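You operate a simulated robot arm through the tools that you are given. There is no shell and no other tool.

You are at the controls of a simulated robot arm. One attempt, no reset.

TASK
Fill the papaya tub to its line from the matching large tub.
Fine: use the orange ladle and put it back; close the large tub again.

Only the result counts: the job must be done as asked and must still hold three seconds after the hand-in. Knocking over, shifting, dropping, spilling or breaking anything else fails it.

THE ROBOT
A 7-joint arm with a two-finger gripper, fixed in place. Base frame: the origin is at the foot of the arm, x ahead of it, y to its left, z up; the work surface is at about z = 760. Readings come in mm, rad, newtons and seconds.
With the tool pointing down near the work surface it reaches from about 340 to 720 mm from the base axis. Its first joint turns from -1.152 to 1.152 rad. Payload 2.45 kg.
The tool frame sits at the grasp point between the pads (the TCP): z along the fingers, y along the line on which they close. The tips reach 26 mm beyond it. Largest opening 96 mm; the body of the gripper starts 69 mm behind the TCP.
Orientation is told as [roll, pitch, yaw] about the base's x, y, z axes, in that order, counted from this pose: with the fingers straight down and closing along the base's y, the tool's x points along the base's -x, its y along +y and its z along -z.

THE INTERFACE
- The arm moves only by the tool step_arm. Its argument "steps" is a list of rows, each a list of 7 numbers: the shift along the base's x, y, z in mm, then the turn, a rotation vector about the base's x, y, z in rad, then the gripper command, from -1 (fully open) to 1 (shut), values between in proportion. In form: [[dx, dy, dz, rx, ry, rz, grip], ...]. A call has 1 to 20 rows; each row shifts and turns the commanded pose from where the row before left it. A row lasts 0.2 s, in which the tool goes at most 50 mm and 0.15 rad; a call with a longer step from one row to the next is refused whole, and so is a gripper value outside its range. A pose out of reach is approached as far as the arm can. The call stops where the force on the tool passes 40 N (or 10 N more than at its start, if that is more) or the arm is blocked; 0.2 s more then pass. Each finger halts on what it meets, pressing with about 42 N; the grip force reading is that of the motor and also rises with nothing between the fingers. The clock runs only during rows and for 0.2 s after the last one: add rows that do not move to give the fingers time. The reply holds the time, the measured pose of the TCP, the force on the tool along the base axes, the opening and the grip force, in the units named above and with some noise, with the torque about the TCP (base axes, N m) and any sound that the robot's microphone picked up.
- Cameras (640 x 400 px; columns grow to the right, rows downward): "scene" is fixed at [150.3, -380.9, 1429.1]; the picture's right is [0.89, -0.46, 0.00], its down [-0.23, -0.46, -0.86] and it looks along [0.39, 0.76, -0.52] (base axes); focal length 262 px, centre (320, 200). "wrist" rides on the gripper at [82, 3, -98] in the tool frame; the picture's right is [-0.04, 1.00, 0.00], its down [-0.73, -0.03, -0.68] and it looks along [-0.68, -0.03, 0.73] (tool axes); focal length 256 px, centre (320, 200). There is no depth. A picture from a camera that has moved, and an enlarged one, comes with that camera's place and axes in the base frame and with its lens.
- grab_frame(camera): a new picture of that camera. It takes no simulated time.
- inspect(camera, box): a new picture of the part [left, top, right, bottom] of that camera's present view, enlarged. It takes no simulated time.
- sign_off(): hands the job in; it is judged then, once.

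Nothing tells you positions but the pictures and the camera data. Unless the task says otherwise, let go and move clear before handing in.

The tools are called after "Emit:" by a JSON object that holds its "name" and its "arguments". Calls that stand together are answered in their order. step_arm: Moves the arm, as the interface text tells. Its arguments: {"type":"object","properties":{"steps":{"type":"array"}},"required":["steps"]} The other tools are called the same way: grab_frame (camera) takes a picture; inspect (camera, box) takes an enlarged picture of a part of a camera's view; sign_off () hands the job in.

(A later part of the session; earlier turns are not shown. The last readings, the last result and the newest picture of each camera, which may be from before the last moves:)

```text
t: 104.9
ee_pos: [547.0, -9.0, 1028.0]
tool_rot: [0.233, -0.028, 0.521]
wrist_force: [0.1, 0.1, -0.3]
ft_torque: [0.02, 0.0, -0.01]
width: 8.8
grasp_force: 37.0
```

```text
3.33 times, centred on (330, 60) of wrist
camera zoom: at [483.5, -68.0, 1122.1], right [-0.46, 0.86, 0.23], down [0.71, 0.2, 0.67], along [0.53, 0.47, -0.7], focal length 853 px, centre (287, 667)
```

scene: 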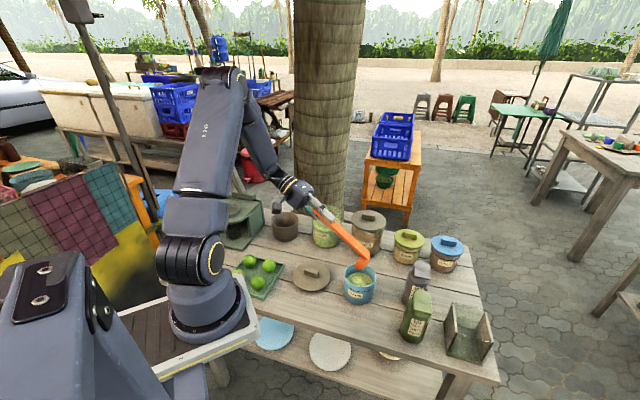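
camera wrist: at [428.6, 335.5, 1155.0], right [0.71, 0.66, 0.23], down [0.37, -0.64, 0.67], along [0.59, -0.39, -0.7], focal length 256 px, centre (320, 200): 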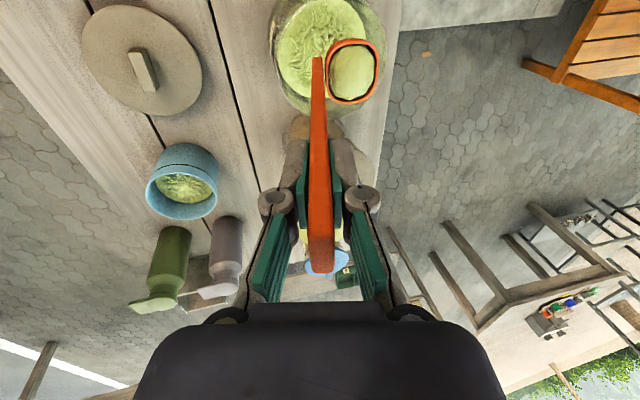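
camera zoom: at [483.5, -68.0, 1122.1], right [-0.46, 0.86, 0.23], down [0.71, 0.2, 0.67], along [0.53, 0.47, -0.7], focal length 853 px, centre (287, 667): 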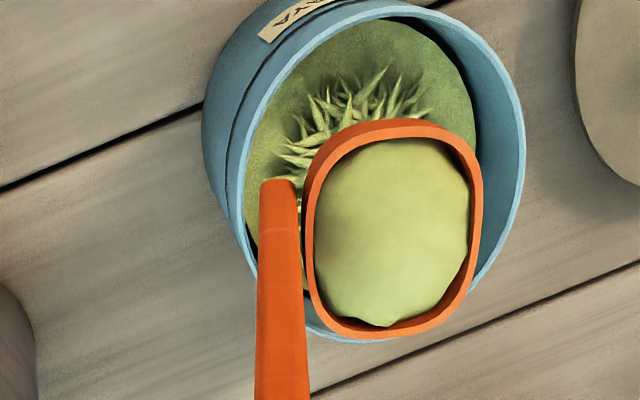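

In position. I'll pour the third scoop.

Emit:
{"name": "step_arm", "arguments": {"steps": [[-9.45, 16.4, 10.1, -0.1134, -0.0655, 0, 1], [-10.05, 17.4, 7.6, -0.1134, -0.0655, 0, 1], [-10.45, 18.1, 4.9, -0.1134, -0.0655, 0, 1], [-10.7, 18.5, 2.1, -0.1134, -0.0655, 0, 1], [-10.75, 18.6, -0.7, -0.1134, -0.0655, 0, 1], [-10.6, 18.4, -3.5, -0.1134, -0.0655, 0, 1], [-10.25, 17.75, -6.2, -0.1134, -0.0655, 0, 1], [-5, 8.6, -3.9, -0.057, -0.033, 0, 1]]}}

Emit:
{"name": "inspect", "arguments": {"camera": "scene", "box": [330, 255, 390, 310]}}

Emit:
{"name": "inspect", "arguments": {"camera": "wrist", "box": [240, 0, 480, 150]}}

```text
t: 106.7
ee_pos: [470.4, 125.7, 1034.4]
tool_rot: [-0.752, -0.017, 0.544]
wrist_force: [-0.2, -0.2, -1.0]
ft_torque: [0.03, -0.05, -0.03]
width: 9.1
grasp_force: 36.3
```

```text
7.27 times, centred on (360, 282) of scene
camera zoom: at [150.3, -380.8, 1429.1], right [0.89, -0.46, 0.0], down [-0.23, -0.46, -0.86], along [0.39, 0.76, -0.52], focal length 1905 px, centre (29, -400)
```

zoom: 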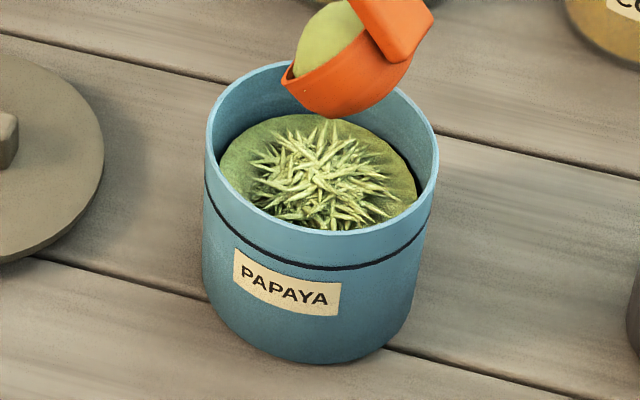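

```text
2.67 times, centred on (360, 75) of wrist
camera zoom: at [363.3, 142.1, 1102.8], right [-0.33, 0.65, -0.68], down [0.39, 0.75, 0.53], along [0.86, -0.09, -0.51], focal length 683 px, centre (213, 533)
```

zoom: 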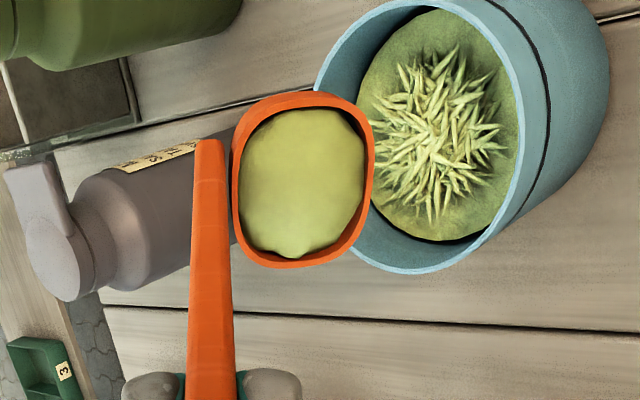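

Emit:
{"name": "step_arm", "arguments": {"steps": [[-4.8, 8.4, -5, -0.0567, -0.0327, 0, 1], [0, 0, 0, 0, 0, 0, 1]]}}

Emit:
{"name": "inspect", "arguments": {"camera": "wrist", "box": [240, 0, 480, 150]}}

Emit:
{"name": "step_arm", "arguments": {"steps": [[-2.4, 4.1, -2.8, -0.0284, -0.0164, 0, 1]]}}

Emit:
{"name": "inspect", "arguments": {"camera": "wrist", "box": [240, 0, 480, 150]}}

Emit:
{"name": "inspect", "arguments": {"camera": "scene", "box": [342, 258, 378, 294]}}

```text
t: 107.3
ee_pos: [465.8, 134.0, 1030.0]
tool_rot: [-0.817, -0.016, 0.546]
wrist_force: [-0.3, -0.3, 0.3]
ft_torque: [0.0, 0.03, 0.03]
width: 9.2
grasp_force: 36.5
```

```text
2.67 times, centred on (360, 75) of wrist
camera zoom: at [356.8, 154.1, 1093.8], right [-0.31, 0.61, -0.73], down [0.37, 0.78, 0.5], along [0.87, -0.12, -0.47], focal length 683 px, centre (213, 533)
```

zoom: 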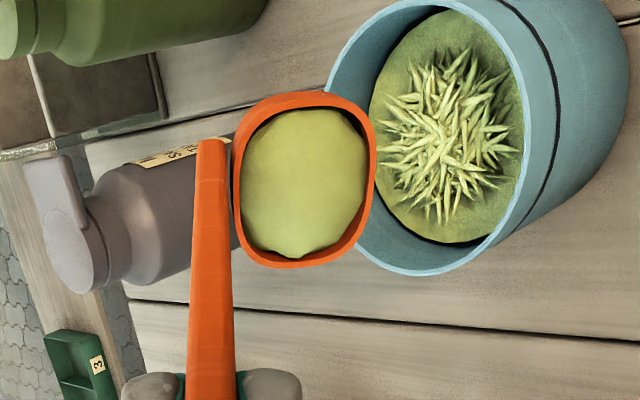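

```text
t: 107.7
ee_pos: [463.0, 137.8, 1026.3]
tool_rot: [-0.85, -0.013, 0.547]
wrist_force: [-0.1, 0.2, -0.4]
ft_torque: [0.03, 0.03, 0.01]
width: 8.7
grasp_force: 36.8
```

```text
2.67 times, centred on (360, 75) of wrist
camera zoom: at [353.1, 159.1, 1088.6], right [-0.3, 0.59, -0.75], down [0.37, 0.8, 0.48], along [0.88, -0.13, -0.45], focal length 683 px, centre (213, 533)
```

zoom: 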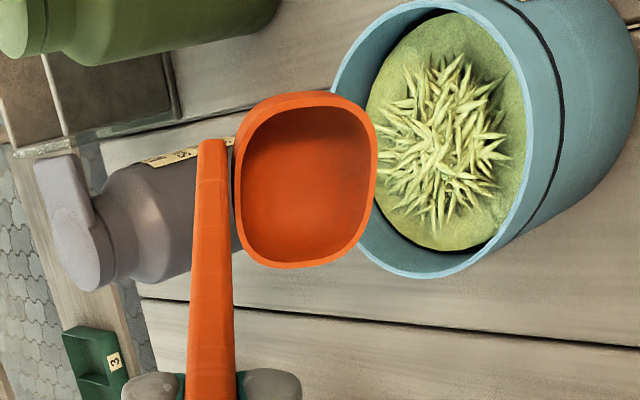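

```text
11.11 times, centred on (360, 276) of scene
camera zoom: at [150.3, -380.9, 1429.1], right [0.89, -0.46, 0.0], down [-0.23, -0.46, -0.86], along [0.39, 0.76, -0.52], focal length 2910 px, centre (-124, -644)
```

zoom: 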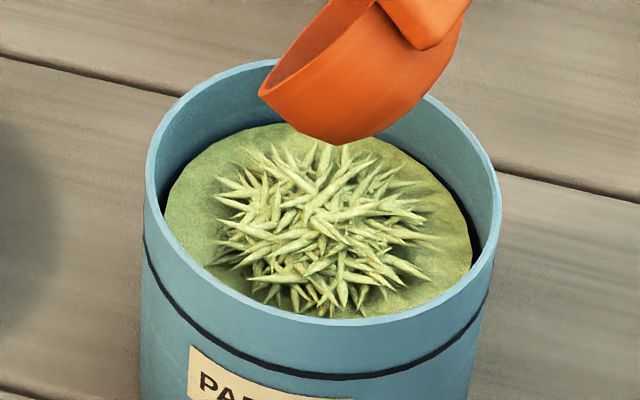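

All three dumps happened cleanly at about 61°. I'll level the ladle and lift away to measure.

Emit:
{"name": "step_arm", "arguments": {"steps": [[2.4, -4.1, 2.8, 0.0284, 0.0164, 0, 1], [4.8, -8.4, 5, 0.0567, 0.0327, 0, 1], [5, -8.6, 3.9, 0.057, 0.033, 0, 1], [10.25, -17.75, 6.2, 0.1134, 0.0655, 0, 1], [10.6, -18.4, 3.5, 0.1134, 0.0655, 0, 1], [10.75, -18.6, 0.7, 0.1134, 0.0655, 0, 1], [10.7, -18.5, -2.1, 0.1134, 0.0655, 0, 1], [10.45, -18.1, -4.9, 0.1134, 0.0655, 0, 1], [10.05, -17.4, -7.6, 0.1134, 0.0655, 0, 1], [9.45, -16.4, -10.1, 0.1134, 0.0655, 0, 1], [0, 0, 20, 0, 0, 0, 1], [0, 0, 24, 0, 0, 0, 1], [0, 0, 24, 0, 0, 0, 1], [0, 0, 15, 0, 0, 0, 1], [0, 0, 0, 0, 0, 0, 1]]}}

Emit:
{"name": "inspect", "arguments": {"camera": "scene", "box": [342, 258, 378, 294]}}

Emit:
{"name": "inspect", "arguments": {"camera": "scene", "box": [320, 210, 420, 310]}}

Emit:
{"name": "inspect", "arguments": {"camera": "wrist", "box": [260, 0, 400, 120]}}

```text
t: 110.9
ee_pos: [547.7, -8.6, 1110.0]
tool_rot: [0.232, -0.027, 0.52]
wrist_force: [0.2, 0.8, -0.6]
ft_torque: [-0.04, -0.05, -0.01]
width: 9.1
grasp_force: 36.5
```

```text
11.11 times, centred on (360, 276) of scene
camera zoom: at [150.3, -380.9, 1429.1], right [0.89, -0.46, 0.0], down [-0.23, -0.46, -0.86], along [0.39, 0.76, -0.52], focal length 2910 px, centre (-124, -644)
```

zoom: 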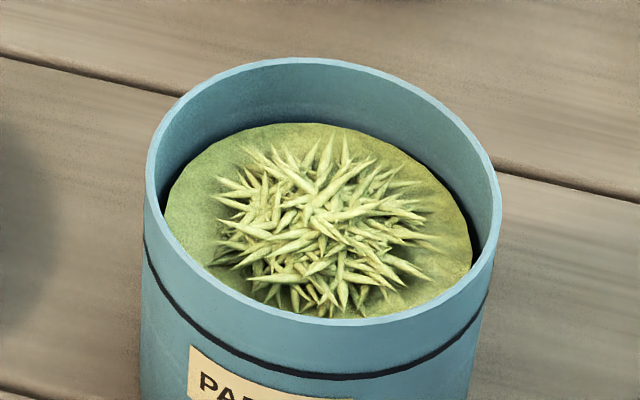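

```text
4.00 times, centred on (370, 260) of scene
camera zoom: at [150.3, -380.9, 1429.1], right [0.89, -0.46, 0.0], down [-0.23, -0.46, -0.86], along [0.39, 0.76, -0.52], focal length 1048 px, centre (120, -40)
```

zoom: 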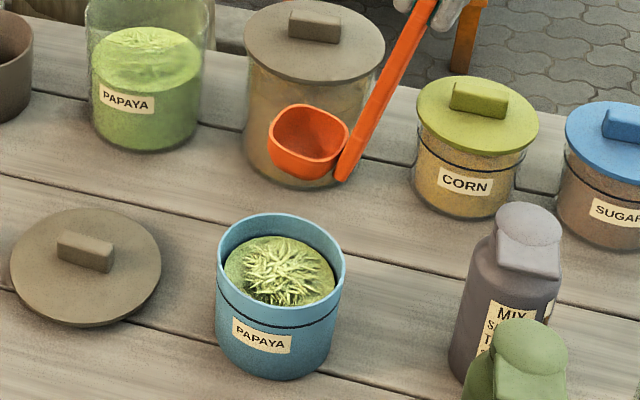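

```text
3.33 times, centred on (330, 60) of wrist
camera zoom: at [484.5, -67.9, 1204.4], right [-0.46, 0.86, 0.23], down [0.71, 0.2, 0.67], along [0.53, 0.47, -0.7], focal length 853 px, centre (287, 667)
```

zoom: 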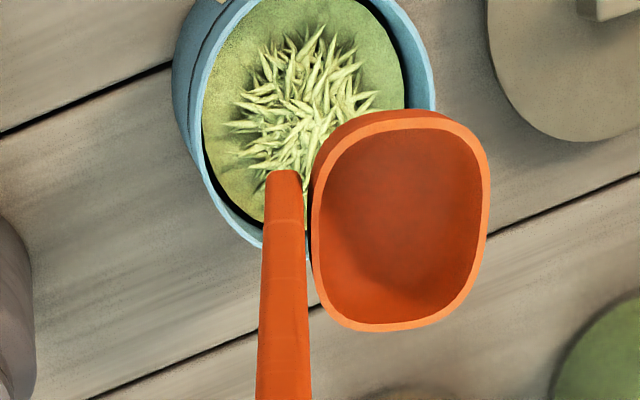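

The level is now at the line within my measurement error of about 1 mm. I'll return the ladle to its holder, first checking how it has shifted in the grip compared with when I lifted it.

Emit:
{"name": "inspect", "arguments": {"camera": "wrist", "box": [270, 30, 400, 160]}}

Emit:
{"name": "grab_frame", "arguments": {"camera": "wrist"}}

Emit:
{"name": "grab_frame", "arguments": {"camera": "scene"}}

```text
3.08 times, centred on (335, 95) of wrist
camera zoom: at [484.5, -67.9, 1204.4], right [-0.46, 0.86, 0.23], down [0.71, 0.2, 0.67], along [0.53, 0.47, -0.7], focal length 788 px, centre (274, 523)
```

zoom: 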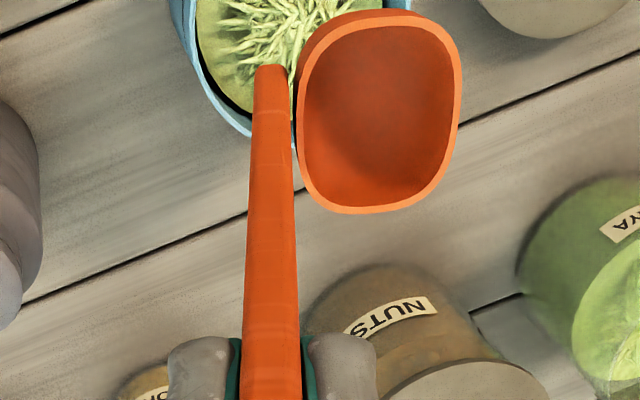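

```text
taken
camera wrist: at [484.5, -67.9, 1204.4], right [-0.46, 0.86, 0.23], down [0.71, 0.2, 0.67], along [0.53, 0.47, -0.7], focal length 256 px, centre (320, 200)
```

wrist: 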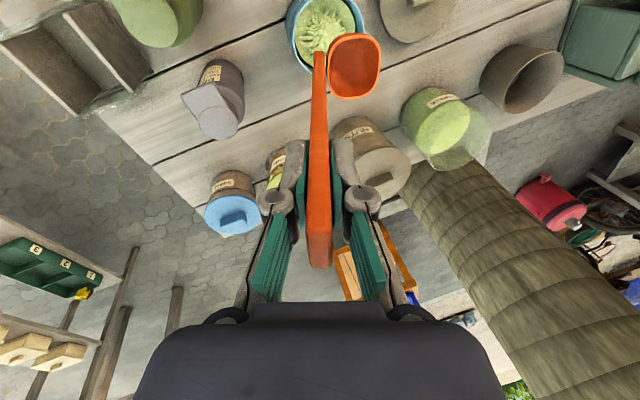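

```text
taken
```

scene: 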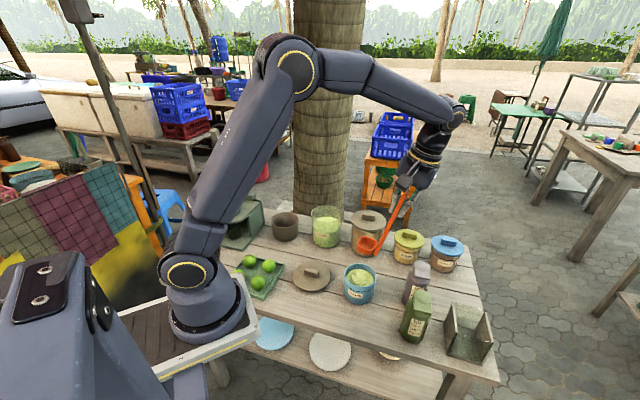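

The ladle shifted about 6 mm sideways in the pads, so I'll compensate at the holder by moving the insertion point by about (+3, -5). I'll travel high over the bottles.

Emit:
{"name": "step_arm", "arguments": {"steps": [[0, 0, 12, 0, 0, 0, 1], [0, 0, 13, 0, 0, 0, 1], [3, -10, 0, 0, 0, -0.055, 1], [5.8, -18.6, 0, 0, 0, -0.104, 1], [5.8, -18.6, 0, 0, 0, -0.104, 1], [5.8, -18.6, 0, 0, 0, -0.104, 1], [5.8, -18.6, 0, 0, 0, -0.104, 1], [5.8, -18.6, 0, 0, 0, -0.104, 1], [5.8, -18.6, 0, 0, 0, -0.104, 1], [5.8, -18.6, 0, 0, 0, -0.104, 1], [5.8, -18.6, 0, 0, 0, -0.104, 1], [5.8, -18.6, 0, 0, 0, -0.104, 1], [5.8, -18.6, 0, 0, 0, -0.104, 1], [5.8, -18.6, 0, 0, 0, -0.104, 1], [5.8, -18.6, 0, 0, 0, -0.104, 1], [1, -3, 0, 0, 0, -0.006, 1], [0, 0, 0, 0, 0, 0, 1]]}}

Emit:
{"name": "grab_frame", "arguments": {"camera": "scene"}}

Emit:
{"name": "grab_frame", "arguments": {"camera": "wrist"}}

```text
t: 114.5
ee_pos: [619.4, -245.1, 1133.1]
tool_rot: [0.232, -0.025, -0.79]
wrist_force: [-0.6, 0.7, -1.4]
ft_torque: [-0.02, 0.01, 0.0]
width: 9.2
grasp_force: 37.0
```

```text
taken
```

scene: 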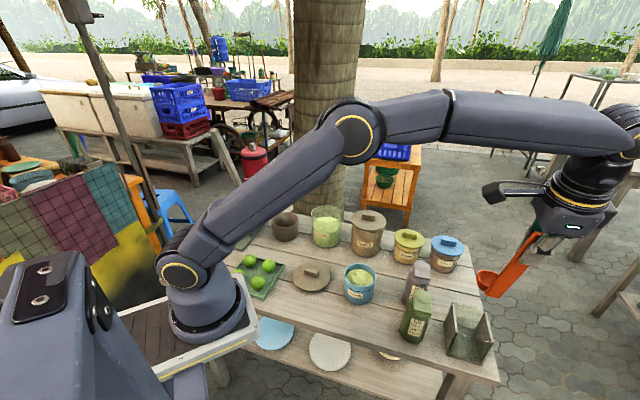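

```text
taken
camera wrist: at [546.3, -199.7, 1227.7], right [0.71, 0.66, 0.23], down [0.37, -0.64, 0.67], along [0.59, -0.39, -0.7], focal length 256 px, centre (320, 200)
```

wrist: 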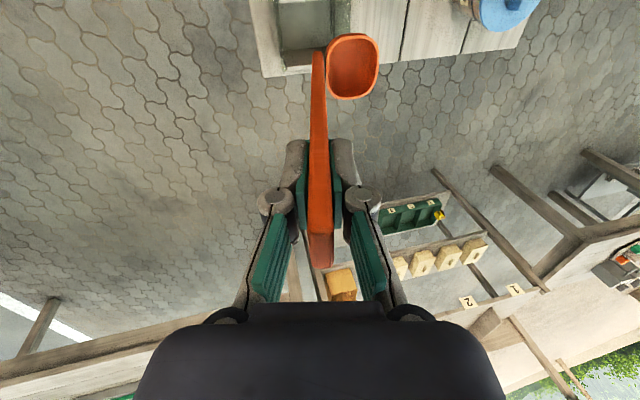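

Emit:
{"name": "step_arm", "arguments": {"steps": [[0.1, 2.2, -15, 0, 0, 0, 1], [0, 2.2, -20, 0, 0, 0, 1], [0, 0, -20, 0, 0, 0, 1], [0, 0, -8, 0, 0, 0, 1], [0, 0, 0, 0, 0, 0, 1]]}}

Emit:
{"name": "inspect", "arguments": {"camera": "scene", "box": [430, 240, 540, 370]}}

Emit:
{"name": "inspect", "arguments": {"camera": "wrist", "box": [260, 0, 400, 120]}}

```text
t: 115.7
ee_pos: [620.0, -239.7, 1070.7]
tool_rot: [0.232, -0.028, -0.788]
wrist_force: [0.0, 0.1, -0.6]
ft_torque: [0.0, -0.02, 0.0]
width: 9.3
grasp_force: 36.8
```

```text
3.08 times, centred on (485, 305) of scene
camera zoom: at [150.3, -380.9, 1429.1], right [0.89, -0.46, 0.0], down [-0.23, -0.46, -0.86], along [0.39, 0.76, -0.52], focal length 806 px, centre (-188, -123)
```

zoom: 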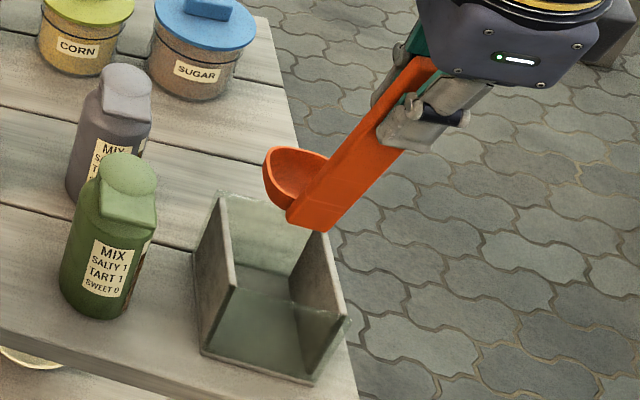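

```text
3.33 times, centred on (330, 60) of wrist
camera zoom: at [546.4, -194.8, 1165.7], right [0.71, 0.66, 0.23], down [0.37, -0.64, 0.67], along [0.59, -0.39, -0.7], focal length 853 px, centre (287, 667)
```

zoom: 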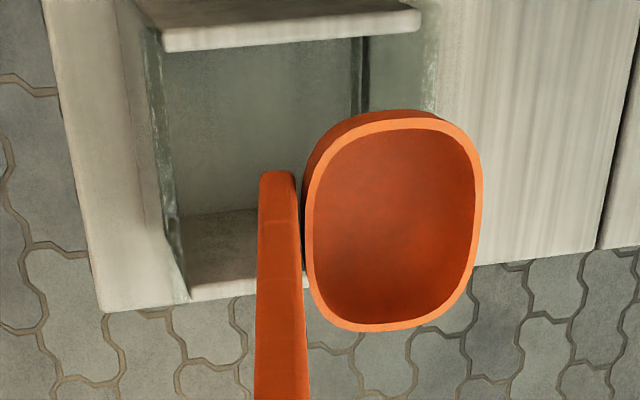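

Emit:
{"name": "step_arm", "arguments": {"steps": [[0, 0, -15, 0, 0, 0, 1], [0, 0, -15, 0, 0, 0, 1], [0, 0, -12, 0, 0, 0, 1], [0, 0, 0, 0, 0, 0, 1]]}}

Emit:
{"name": "inspect", "arguments": {"camera": "scene", "box": [430, 240, 540, 370]}}

Emit:
{"name": "inspect", "arguments": {"camera": "wrist", "box": [260, 0, 400, 120]}}

```text
t: 116.7
ee_pos: [619.7, -242.1, 1028.8]
tool_rot: [0.231, -0.027, -0.788]
wrist_force: [-1.0, 0.0, -0.7]
ft_torque: [-0.04, 0.02, 0.01]
width: 9.1
grasp_force: 37.0
```

```text
3.08 times, centred on (485, 305) of scene
camera zoom: at [150.3, -380.9, 1429.1], right [0.89, -0.46, 0.0], down [-0.23, -0.46, -0.86], along [0.39, 0.76, -0.52], focal length 806 px, centre (-188, -123)
```

zoom: 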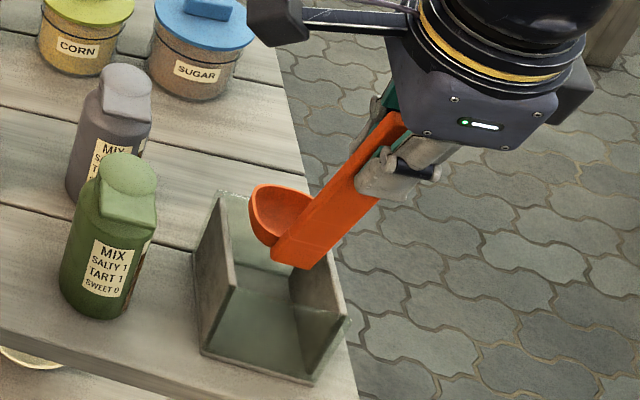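

```text
3.33 times, centred on (330, 60) of wrist
camera zoom: at [546.3, -196.3, 1123.1], right [0.71, 0.66, 0.23], down [0.37, -0.64, 0.67], along [0.59, -0.39, -0.7], focal length 853 px, centre (287, 667)
```

zoom: 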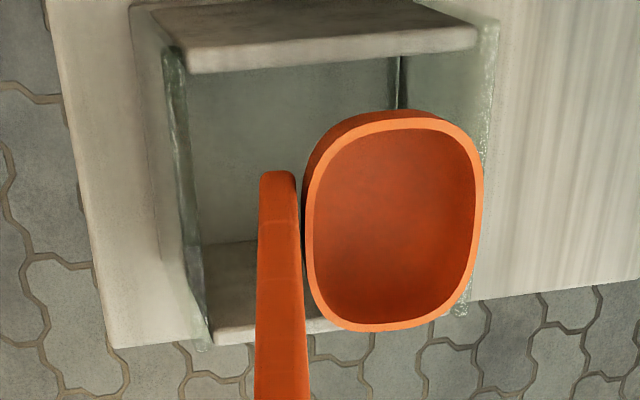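

The bowl lines up with the box interior with a few millimetres of margin on each side. I'll continue down.

Emit:
{"name": "step_arm", "arguments": {"steps": [[-1, 0, -12, 0, 0, 0, 1], [0, 0, -12, 0, 0, 0, 1], [0, 0, -12, 0, 0, 0, 1], [0, 0, -8, 0, 0, 0, 1], [0, 0, 0, 0, 0, 0, 1]]}}

Emit:
{"name": "inspect", "arguments": {"camera": "scene", "box": [430, 240, 540, 370]}}

Emit:
{"name": "inspect", "arguments": {"camera": "wrist", "box": [260, 0, 400, 120]}}

```text
t: 117.9
ee_pos: [620.5, -243.3, 984.7]
tool_rot: [0.232, -0.027, -0.789]
wrist_force: [-0.5, -0.4, 0.3]
ft_torque: [-0.07, -0.04, 0.0]
width: 9.3
grasp_force: 36.1
```

```text
3.08 times, centred on (485, 305) of scene
camera zoom: at [150.3, -380.9, 1429.1], right [0.89, -0.46, 0.0], down [-0.23, -0.46, -0.86], along [0.39, 0.76, -0.52], focal length 806 px, centre (-188, -123)
```

zoom: 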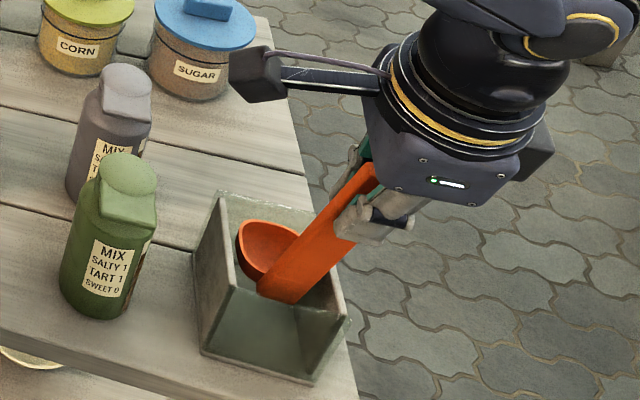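

```text
3.33 times, centred on (330, 60) of wrist
camera zoom: at [547.1, -197.3, 1079.5], right [0.71, 0.66, 0.23], down [0.37, -0.64, 0.67], along [0.59, -0.39, -0.7], focal length 853 px, centre (287, 667)
```

zoom: 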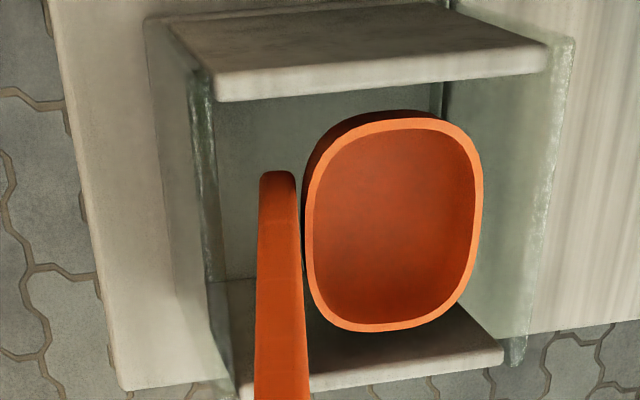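

Well centred inside the walls. I'll continue lowering toward the floor of the box.

Emit:
{"name": "step_arm", "arguments": {"steps": [[0, 0, -12, 0, 0, 0, 1], [0, 0, -12, 0, 0, 0, 1], [0, 0, -10, 0, 0, 0, 1], [0, 0, -8, 0, 0, 0, 1], [0, 0, 0, 0, 0, 0, 1]]}}

Emit:
{"name": "inspect", "arguments": {"camera": "scene", "box": [430, 240, 540, 370]}}

Emit:
{"name": "inspect", "arguments": {"camera": "wrist", "box": [260, 0, 400, 120]}}

```text
t: 119.1
ee_pos: [619.8, -243.1, 942.4]
tool_rot: [0.233, -0.028, -0.787]
wrist_force: [0.1, -0.1, 0.6]
ft_torque: [0.06, -0.04, -0.01]
width: 9.1
grasp_force: 36.3
```

```text
3.08 times, centred on (485, 305) of scene
camera zoom: at [150.3, -380.8, 1429.1], right [0.89, -0.46, 0.0], down [-0.23, -0.46, -0.86], along [0.39, 0.76, -0.52], focal length 806 px, centre (-188, -123)
```

zoom: 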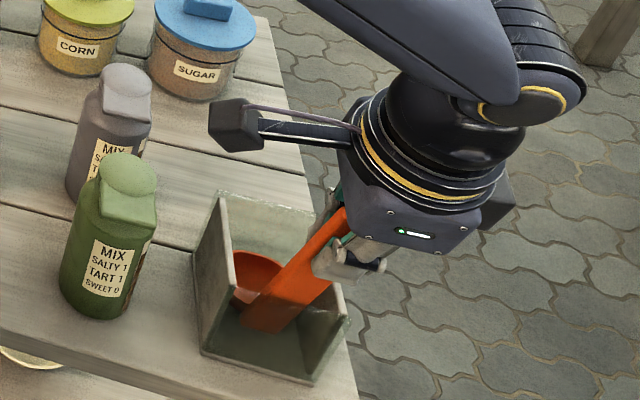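

```text
3.33 times, centred on (330, 60) of wrist
camera zoom: at [546.6, -196.6, 1036.5], right [0.71, 0.66, 0.23], down [0.37, -0.64, 0.67], along [0.59, -0.39, -0.7], focal length 853 px, centre (287, 667)
```

zoom: 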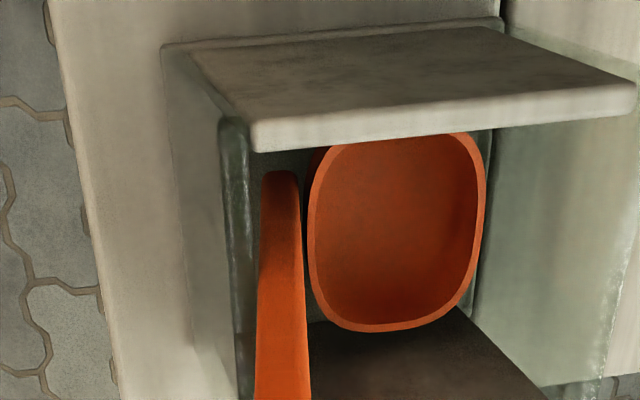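

Emit:
{"name": "step_arm", "arguments": {"steps": [[0, 0, -4, 0, 0, 0, 1], [0, 0, 0, 0, 0, 0, 1]]}}

Emit:
{"name": "step_arm", "arguments": {"steps": [[0, 0, -3, 0, 0, 0, 1], [0, 0, 0, 0, 0, 0, 1]]}}

Emit:
{"name": "step_arm", "arguments": {"steps": [[0, 0, -2, 0, 0, 0, 1], [0, 0, 0, 0, 0, 0, 1]]}}

Emit:
{"name": "inspect", "arguments": {"camera": "scene", "box": [440, 290, 510, 365]}}

```text
t: 119.7
ee_pos: [618.4, -242.7, 937.8]
tool_rot: [0.232, -0.026, -0.787]
wrist_force: [0.9, -0.3, 0.5]
ft_torque: [0.08, -0.09, -0.05]
width: 9.1
grasp_force: 37.1
```

```text
t: 120.3
ee_pos: [618.7, -243.3, 935.1]
tool_rot: [0.231, -0.028, -0.788]
wrist_force: [0.9, 1.4, -0.1]
ft_torque: [0.02, -0.07, 0.0]
width: 9.0
grasp_force: 36.9
```

```text
t: 120.9
ee_pos: [618.9, -240.3, 933.8]
tool_rot: [0.23, -0.029, -0.788]
wrist_force: [-1.5, 1.3, 3.2]
ft_torque: [0.19, 0.02, 0.02]
width: 8.8
grasp_force: 36.7
```

```text
5.33 times, centred on (475, 328) of scene
camera zoom: at [150.2, -380.8, 1429.1], right [0.89, -0.46, 0.0], down [-0.23, -0.46, -0.86], along [0.39, 0.76, -0.52], focal length 1397 px, centre (-507, -480)
```

zoom: 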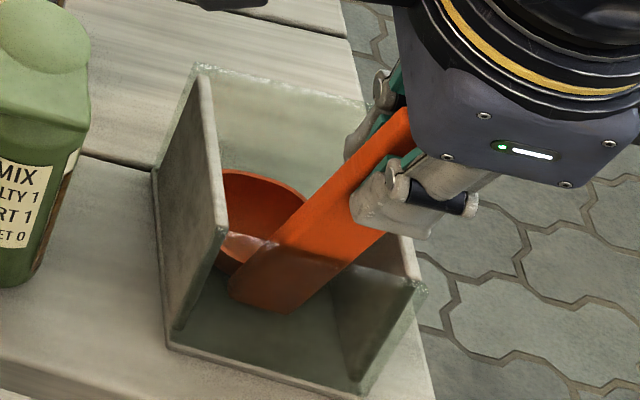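

The ladle is touching the box floor. I'll open the fingers to release it.

Emit:
{"name": "step_arm", "arguments": {"steps": [[0, 0, -0.5, 0, 0, 0, 1], [0, 0, 0, 0, 0, 0, 0.7], [0, 0, 0, 0, 0, 0, 0.5], [0, 0, 0, 0, 0, 0, 0.2], [0, 0, 0, 0, 0, 0, -0.2], [0, 0, 0, 0, 0, 0, -0.5], [0, 0, 0, 0, 0, 0, -0.5]]}}

Emit:
{"name": "inspect", "arguments": {"camera": "scene", "box": [440, 290, 510, 365]}}

Emit:
{"name": "grab_frame", "arguments": {"camera": "wrist"}}

```text
t: 122.5
ee_pos: [618.5, -241.9, 932.9]
tool_rot: [0.233, -0.026, -0.787]
wrist_force: [0.4, -0.1, -0.5]
ft_torque: [0.03, 0.01, -0.01]
width: 72.1
grasp_force: 0.0
```

```text
5.33 times, centred on (475, 328) of scene
camera zoom: at [150.3, -380.9, 1429.1], right [0.89, -0.46, 0.0], down [-0.23, -0.46, -0.86], along [0.39, 0.76, -0.52], focal length 1397 px, centre (-507, -480)
```

zoom: 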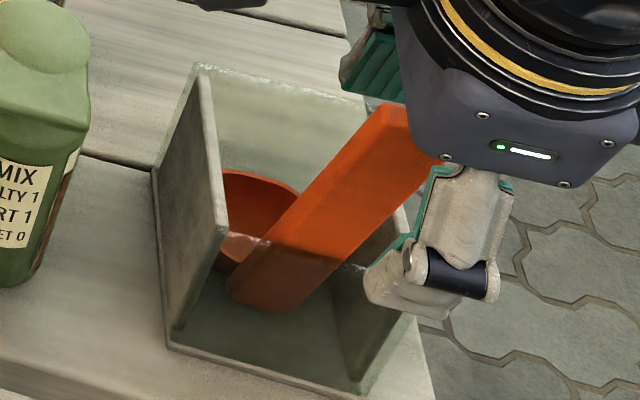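

```text
taken
camera wrist: at [546.8, -195.4, 1028.1], right [0.71, 0.66, 0.23], down [0.37, -0.64, 0.67], along [0.59, -0.39, -0.7], focal length 256 px, centre (320, 200)
```

wrist: 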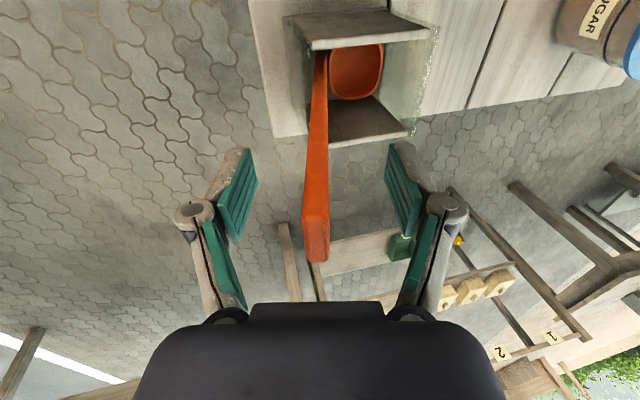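

Released; the handle rests against the front wall as before. I'll withdraw upward along the handle axis.

Emit:
{"name": "step_arm", "arguments": {"steps": [[-2.7, -2.2, 14.6, 0, 0, 0, -0.6], [-3.6, -2.9, 19.5, 0, 0, 0, -0.7], [-4.5, -3.6, 24.3, 0, 0, 0, -0.8], [-4.5, -3.6, 24.3, 0, 0, 0, -0.8], [-4.5, -3.6, 24.3, 0, 0, 0, -0.8], [-2, -2, 20, 0, 0, 0, -0.8], [0, 0, 0, 0, 0, 0, -0.8]]}}

Emit:
{"name": "grab_frame", "arguments": {"camera": "scene"}}

Emit:
{"name": "inspect", "arguments": {"camera": "scene", "box": [440, 290, 510, 365]}}

Emit:
{"name": "grab_frame", "arguments": {"camera": "wrist"}}

```text
t: 124.1
ee_pos: [599.7, -259.4, 1061.1]
tool_rot: [0.232, -0.027, -0.788]
wrist_force: [-1.0, 0.2, 0.1]
ft_torque: [0.03, 0.0, 0.01]
width: 86.3
grasp_force: 0.0
```

```text
taken
```

scene: 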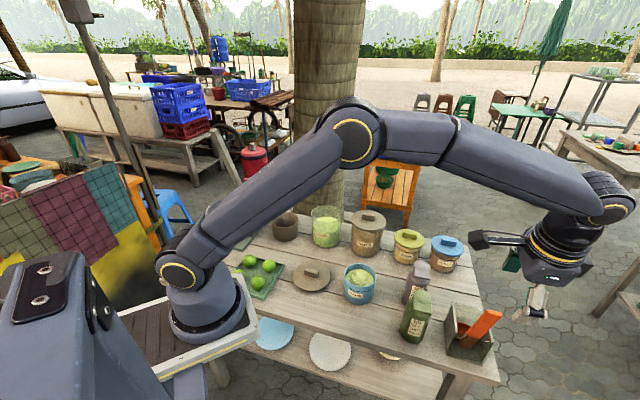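

```text
5.33 times, centred on (475, 328) of scene
camera zoom: at [150.3, -380.9, 1429.1], right [0.89, -0.46, 0.0], down [-0.23, -0.46, -0.86], along [0.39, 0.76, -0.52], focal length 1397 px, centre (-507, -480)
```

zoom: 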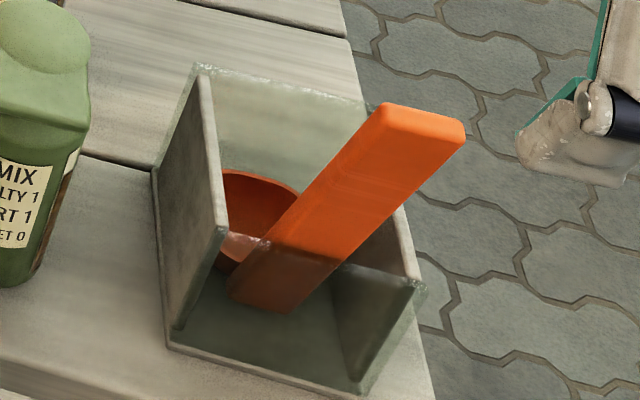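

```text
taken
camera wrist: at [527.1, -213.7, 1155.3], right [0.71, 0.66, 0.23], down [0.37, -0.64, 0.67], along [0.59, -0.39, -0.7], focal length 256 px, centre (320, 200)
```

wrist: 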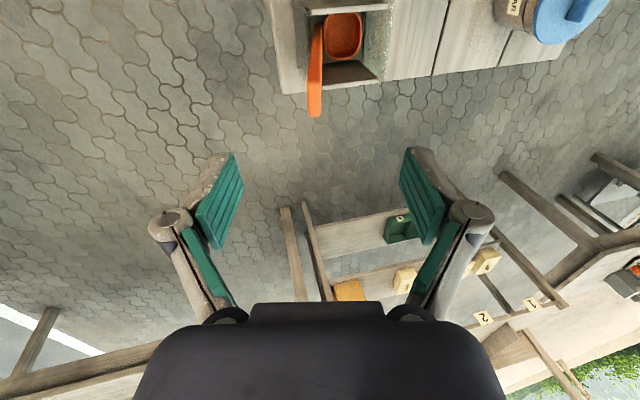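

The ladle is back in its holder in nearly its original pose. Next I'll fetch the lid: un-tilt and move above it.

Emit:
{"name": "step_arm", "arguments": {"steps": [[0, 0, 10, -0.072, 0.091, 0, -0.8], [0, 0, 10, -0.072, 0.091, 0, -1], [-10, 22, 0, 0, 0, -0.035, -1], [-17, 38, 0, 0, 0, -0.035, -1], [-17.5, 39, -5, 0, 0, 0, -1], [-17.5, 39, -10, 0, 0, 0, -1], [-17.5, 39, -10, 0, 0, 0, -1], [-17.5, 39, -10, 0, 0, 0, -1], [-17.5, 39, -10, 0, 0, 0, -1], [-17.5, 39, -10, 0, 0, 0, -1], [-17.5, 39, -10, 0, 0, 0, -1], [-17.5, 39, -10, 0, 0, 0, -1], [-17, 37, -5, 0, 0, 0, -1], [-8.5, 20, 0, 0, 0, 0, -1], [0, 0, 0, 0, 0, 0, -1]]}}

Emit:
{"name": "grab_frame", "arguments": {"camera": "wrist"}}

Emit:
{"name": "grab_frame", "arguments": {"camera": "scene"}}

```text
t: 127.3
ee_pos: [405.2, 171.0, 998.2]
tool_rot: [0.001, -0.001, -0.855]
wrist_force: [1.1, 0.2, -0.5]
ft_torque: [-0.01, -0.03, -0.02]
width: 95.8
grasp_force: 0.0
```

```text
taken
camera wrist: at [354.1, 234.3, 1097.1], right [0.78, 0.63, 0.0], down [0.46, -0.57, 0.68], along [0.43, -0.53, -0.73], focal length 256 px, centre (320, 200)
```

wrist: 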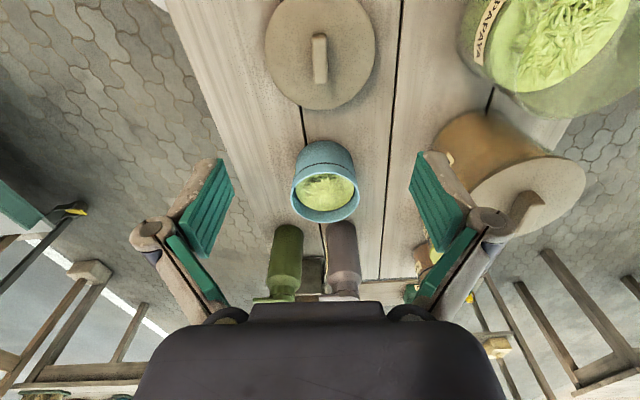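

```text
taken
```

scene: 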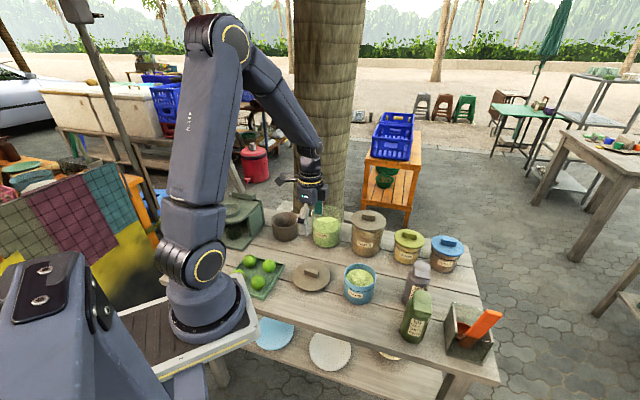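

The lid is right where I left it relative to the gripper. I'll descend over the knob.

Emit:
{"name": "step_arm", "arguments": {"steps": [[0, 0, -25, 0, 0, 0, -1], [0, 0, -35, 0, 0, 0, -1], [0, 0, -35, 0, 0, 0, -1], [0, 0, -30, 0, 0, 0, -1], [0, 0, -20, 0, 0, 0, -1], [0, 0, 0, 0, 0, 0, -1]]}}

Emit:
{"name": "inspect", "arguments": {"camera": "wrist", "box": [220, 0, 420, 220]}}

```text
t: 128.7
ee_pos: [406.2, 172.0, 853.5]
tool_rot: [0.002, 0.0, -0.855]
wrist_force: [-0.5, -0.5, 0.6]
ft_torque: [0.03, -0.02, -0.02]
width: 96.2
grasp_force: 0.0
```

```text
1.82 times, centred on (320, 110) of wrist
camera zoom: at [354.7, 235.1, 953.2], right [0.78, 0.63, 0.0], down [0.46, -0.57, 0.68], along [0.43, -0.53, -0.73], focal length 465 px, centre (320, 364)
```

zoom: 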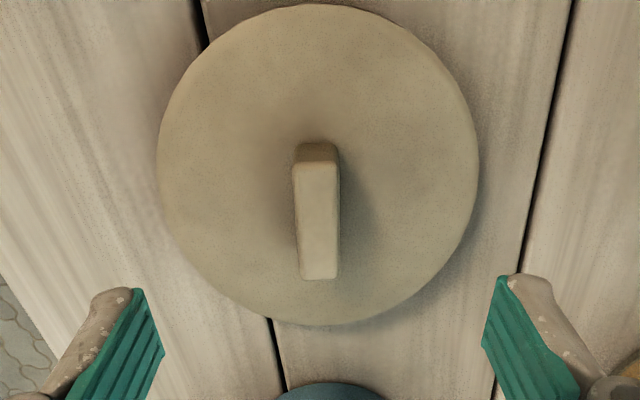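

The knob is centred. I'll go down to just above the lid surface and close carefully.

Emit:
{"name": "step_arm", "arguments": {"steps": [[0, 0, -15, 0, 0, 0, -1], [0, 0, -15, 0, 0, 0, -1], [0, 0, -13, 0, 0, 0, -0.6], [0, 0, 0, 0, 0, 0, 0], [0, 0, 0, 0, 0, 0, 0.4], [0, 0, 0, 0, 0, 0, 0.55], [0, 0, 0, 0, 0, 0, 0.55]]}}

Emit:
{"name": "inspect", "arguments": {"camera": "scene", "box": [280, 240, 340, 290]}}

Emit:
{"name": "inspect", "arguments": {"camera": "wrist", "box": [220, 50, 420, 270]}}

```text
t: 130.3
ee_pos: [404.8, 169.9, 811.9]
tool_rot: [0.001, -0.002, -0.855]
wrist_force: [-0.3, 0.4, -0.1]
ft_torque: [-0.01, 0.01, -0.02]
width: 21.5
grasp_force: 0.2
```

```text
8.00 times, centred on (310, 265) of scene
camera zoom: at [150.3, -380.9, 1429.1], right [0.89, -0.46, 0.0], down [-0.23, -0.46, -0.86], along [0.39, 0.76, -0.52], focal length 2095 px, centre (400, -320)
```

zoom: 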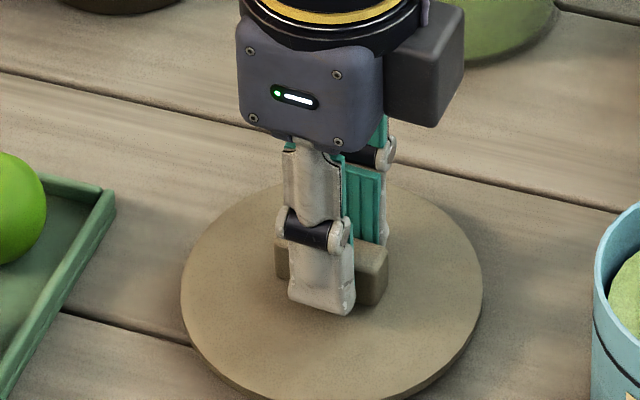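

```text
1.82 times, centred on (320, 160) of wrist
camera zoom: at [353.2, 233.4, 910.3], right [0.78, 0.63, 0.0], down [0.46, -0.57, 0.68], along [0.43, -0.53, -0.73], focal length 465 px, centre (320, 273)
```

zoom: 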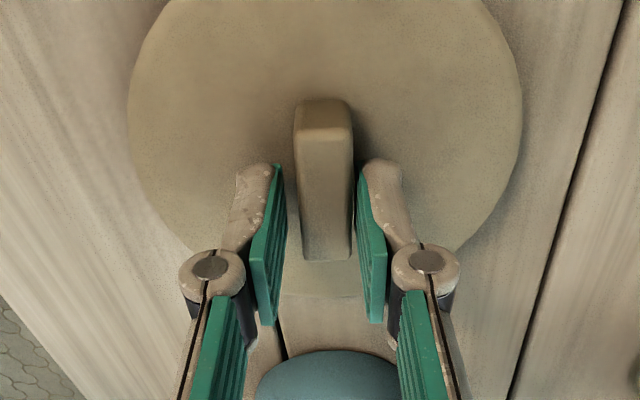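

Emit:
{"name": "step_arm", "arguments": {"steps": [[0, 0, -2.5, 0, 0, 0, 0.55], [0, 0, 0, 0, 0, 0, 0.7], [0, 0, 0, 0, 0, 0, 1], [0, 0, 0, 0, 0, 0, 1], [0, 0, 0, 0, 0, 0, 1]]}}

Emit:
{"name": "step_arm", "arguments": {"steps": [[0, 0, 4, 0, 0, 0, 1], [0, 0, 8, 0, 0, 0, 1], [0, 0, 0, 0, 0, 0, 1]]}}

Emit:
{"name": "inspect", "arguments": {"camera": "scene", "box": [280, 240, 340, 290]}}

Emit:
{"name": "inspect", "arguments": {"camera": "wrist", "box": [220, 50, 420, 270]}}

```text
t: 131.5
ee_pos: [402.9, 169.5, 809.5]
tool_rot: [0.003, 0.0, -0.853]
wrist_force: [0.4, -0.3, -0.4]
ft_torque: [-0.01, 0.0, -0.01]
width: 14.8
grasp_force: 40.7
```

```text
t: 132.3
ee_pos: [404.5, 170.3, 820.1]
tool_rot: [0.001, -0.001, -0.854]
wrist_force: [0.1, -0.9, -0.7]
ft_torque: [-0.01, 0.02, 0.02]
width: 14.8
grasp_force: 41.3
```

```text
8.00 times, centred on (310, 265) of scene
camera zoom: at [150.3, -380.9, 1429.1], right [0.89, -0.46, 0.0], down [-0.23, -0.46, -0.86], along [0.39, 0.76, -0.52], focal length 2095 px, centre (400, -320)
```

zoom: 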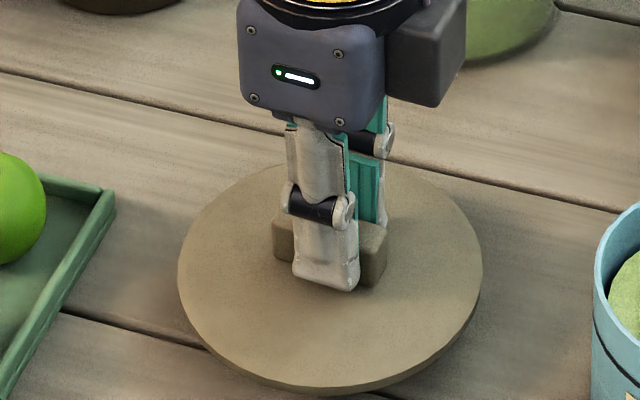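

```text
1.82 times, centred on (320, 160) of wrist
camera zoom: at [354.1, 233.5, 919.8], right [0.78, 0.63, 0.0], down [0.46, -0.57, 0.68], along [0.43, -0.53, -0.73], focal length 465 px, centre (320, 273)
```

zoom: 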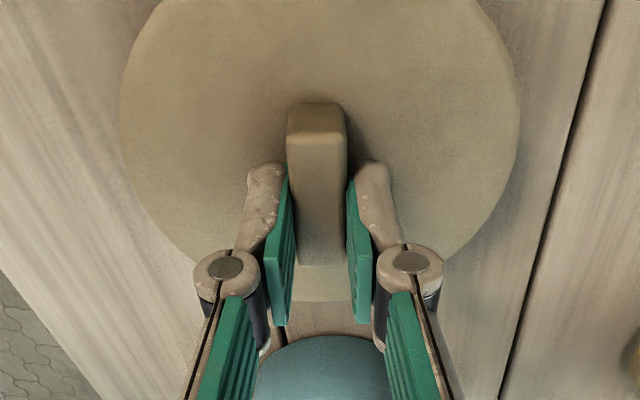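

The lid is in hand. I'll lift it and carry it back over the large papaya tub.

Emit:
{"name": "step_arm", "arguments": {"steps": [[0, 0, 15, 0, 0, 0, 1], [0, 0, 25, 0, 0, 0, 1], [0, 0, 30, 0, 0, 0, 1], [0, 0, 30, 0, 0, 0, 1], [0, 0, 30, 0, 0, 0, 1], [0, 0, 25, 0, 0, 0, 1], [0, 0, 15, 0, 0, 0, 1], [10, 11, 0, 0, 0, 0, 1], [20, 22.2, 0, 0, 0, 0, 1], [25, 27.8, 0, 0, 0, 0, 1], [25, 27.8, 0, 0, 0, 0, 1], [25, 27.8, 0, 0, 0, 0, 1], [20, 22.2, 0, 0, 0, 0, 1], [10, 11.2, 0, 0, 0, 0, 1], [4.5, 5, 0, 0, 0, 0, 1], [0, 0, 0, 0, 0, 0, 1]]}}

Emit:
{"name": "inspect", "arguments": {"camera": "scene", "box": [280, 170, 370, 260]}}

Emit:
{"name": "grab_frame", "arguments": {"camera": "wrist"}}

```text
t: 135.7
ee_pos: [545.7, 324.3, 992.1]
tool_rot: [0.001, -0.003, -0.853]
wrist_force: [-0.1, -0.5, -0.3]
ft_torque: [-0.01, 0.01, 0.0]
width: 14.9
grasp_force: 41.0
```

```text
4.44 times, centred on (325, 215) of scene
camera zoom: at [150.3, -380.8, 1429.1], right [0.89, -0.46, 0.0], down [-0.23, -0.46, -0.86], along [0.39, 0.76, -0.52], focal length 1164 px, centre (298, 133)
```

zoom: 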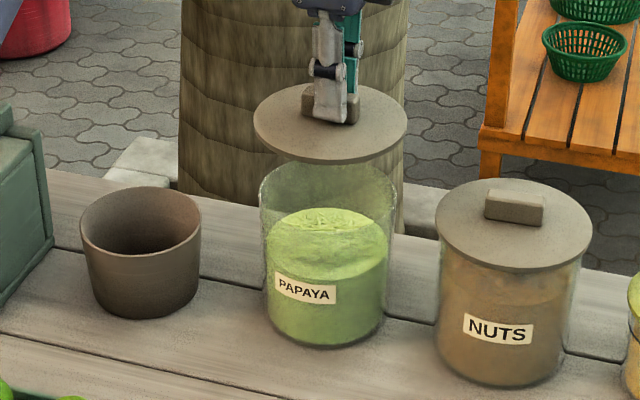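

```text
taken
camera wrist: at [494.2, 388.2, 1089.8], right [0.78, 0.63, 0.0], down [0.46, -0.57, 0.68], along [0.43, -0.53, -0.73], focal length 256 px, centre (320, 200)
```

wrist: 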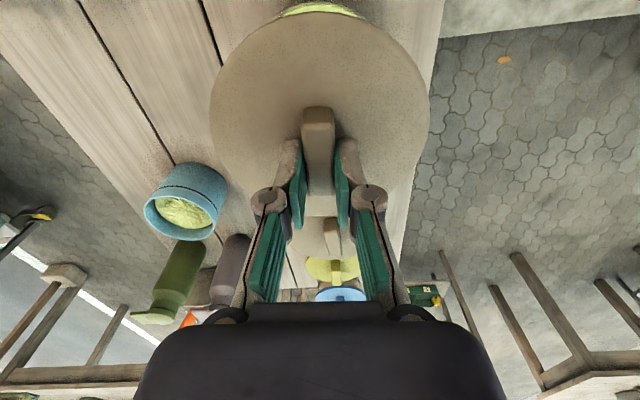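

Positioned above the tub at the same spot where I unseated it. I'll lower toward the rim.

Emit:
{"name": "step_arm", "arguments": {"steps": [[0, 0, -15, 0, 0, 0, 1], [0, 0, -15, 0, 0, 0, 1], [0, 0, -12, 0, 0, 0, 1], [0, 0, -8, 0, 0, 0, 1], [0, 0, -5, 0, 0, 0, 1], [0, 0, 0, 0, 0, 0, 1]]}}

Emit:
{"name": "inspect", "arguments": {"camera": "scene", "box": [300, 190, 350, 240]}}

```text
t: 137.1
ee_pos: [545.3, 322.8, 935.9]
tool_rot: [0.002, 0.0, -0.857]
wrist_force: [1.1, -0.8, -0.3]
ft_torque: [0.02, -0.03, 0.0]
width: 15.0
grasp_force: 40.8
```

```text
8.00 times, centred on (325, 215) of scene
camera zoom: at [150.3, -380.9, 1429.1], right [0.89, -0.46, 0.0], down [-0.23, -0.46, -0.86], along [0.39, 0.76, -0.52], focal length 2095 px, centre (280, 80)
```

zoom: 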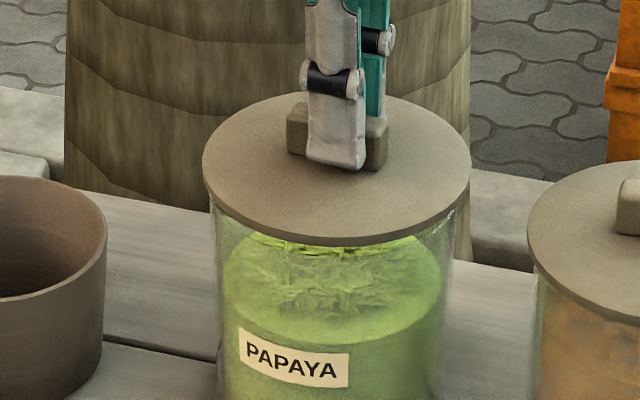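

Emit:
{"name": "step_arm", "arguments": {"steps": [[0, 0, -3, 0, 0, 0, 1], [0, 0, -3, 0, 0, 0, 1], [0, 0, 0, 0, 0, 0, 1]]}}

Emit:
{"name": "step_arm", "arguments": {"steps": [[0, 0, -2, 0, 0, 0, 1], [0, 0, 0, 0, 0, 0, 1]]}}

Emit:
{"name": "step_arm", "arguments": {"steps": [[0, 0, -2, 0, 0, 0, 1], [0, 0, 0, 0, 0, 0, 1]]}}

Emit:
{"name": "inspect", "arguments": {"camera": "scene", "box": [300, 190, 350, 240]}}

```text
t: 137.9
ee_pos: [544.1, 322.7, 930.9]
tool_rot: [0.0, -0.001, -0.856]
wrist_force: [0.5, -0.5, -1.4]
ft_torque: [0.0, 0.03, 0.02]
width: 14.8
grasp_force: 40.8
```

```text
t: 138.5
ee_pos: [544.7, 324.6, 928.4]
tool_rot: [0.003, 0.0, -0.853]
wrist_force: [-0.3, 0.4, -0.3]
ft_torque: [-0.01, 0.0, 0.0]
width: 14.7
grasp_force: 40.9
```

```text
t: 139.1
ee_pos: [544.4, 324.0, 925.7]
tool_rot: [0.003, -0.001, -0.856]
wrist_force: [0.4, 0.0, 0.2]
ft_torque: [-0.02, 0.02, -0.01]
width: 14.4
grasp_force: 41.2
```

```text
8.00 times, centred on (325, 215) of scene
camera zoom: at [150.3, -380.9, 1429.1], right [0.89, -0.46, 0.0], down [-0.23, -0.46, -0.86], along [0.39, 0.76, -0.52], focal length 2095 px, centre (280, 80)
```

zoom: 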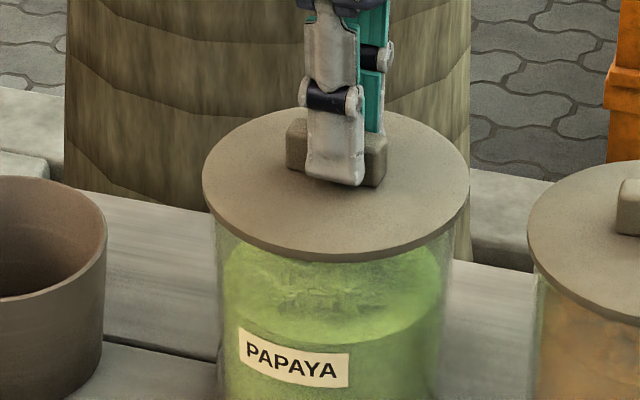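

Emit:
{"name": "inspect", "arguments": {"camera": "scene", "box": [300, 190, 350, 225]}}

Emit:
{"name": "step_arm", "arguments": {"steps": [[0, 0, -2, 0, 0, 0, 1], [0, 0, 0, 0, 0, 0, 1]]}}

Emit:
{"name": "inspect", "arguments": {"camera": "scene", "box": [300, 190, 350, 225]}}

```text
11.43 times, centred on (325, 208) of scene
camera zoom: at [150.3, -380.9, 1429.1], right [0.89, -0.46, 0.0], down [-0.23, -0.46, -0.86], along [0.39, 0.76, -0.52], focal length 2993 px, centre (263, 114)
```

zoom: 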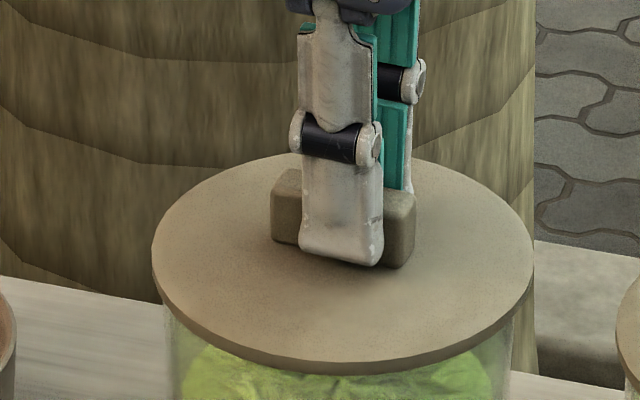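

```text
t: 139.7
ee_pos: [543.3, 325.0, 924.7]
tool_rot: [0.001, -0.001, -0.855]
wrist_force: [-0.4, 0.5, 2.4]
ft_torque: [-0.07, 0.01, 0.02]
width: 15.0
grasp_force: 41.2
```

```text
11.43 times, centred on (325, 208) of scene
camera zoom: at [150.2, -380.9, 1429.1], right [0.89, -0.46, 0.0], down [-0.23, -0.46, -0.86], along [0.39, 0.76, -0.52], focal length 2993 px, centre (263, 114)
```

zoom: 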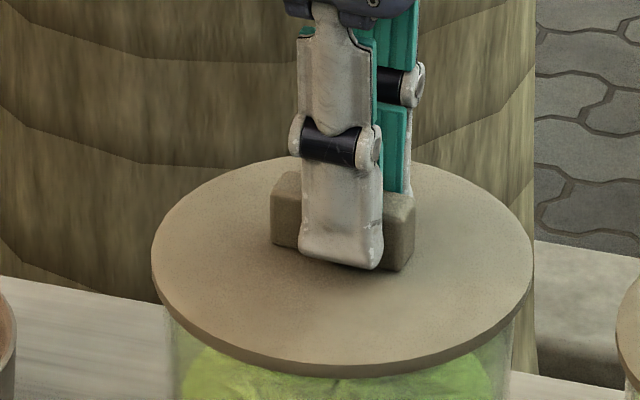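

The lid is on the rim, matching its original seated position. I'll press down gently to seat it and listen for a snap.

Emit:
{"name": "step_arm", "arguments": {"steps": [[0, 0, -1.5, 0, 0, 0, 1], [0, 0, 0, 0, 0, 0, 1]]}}

Emit:
{"name": "step_arm", "arguments": {"steps": [[0, 0, -1.5, 0, 0, 0, 1], [0, 0, 0, 0, 0, 0, 1]]}}

```text
t: 140.3
ee_pos: [544.3, 324.5, 924.6]
tool_rot: [0.003, -0.003, -0.855]
wrist_force: [-5.0, -4.9, 22.4]
ft_torque: [-0.02, 0.27, 0.07]
width: 14.5
grasp_force: 40.5
```

```text
t: 140.8
ee_pos: [546.6, 325.3, 926.3]
tool_rot: [0.005, -0.002, -0.855]
wrist_force: [-0.1, 0.0, 3.9]
ft_torque: [-0.02, 0.09, -0.02]
width: 15.1
grasp_force: 41.0
stopped in row 2: the force on the tool passed its limit at 42 N (the readings are from after the stop); the commanded pose is now the measured one
```

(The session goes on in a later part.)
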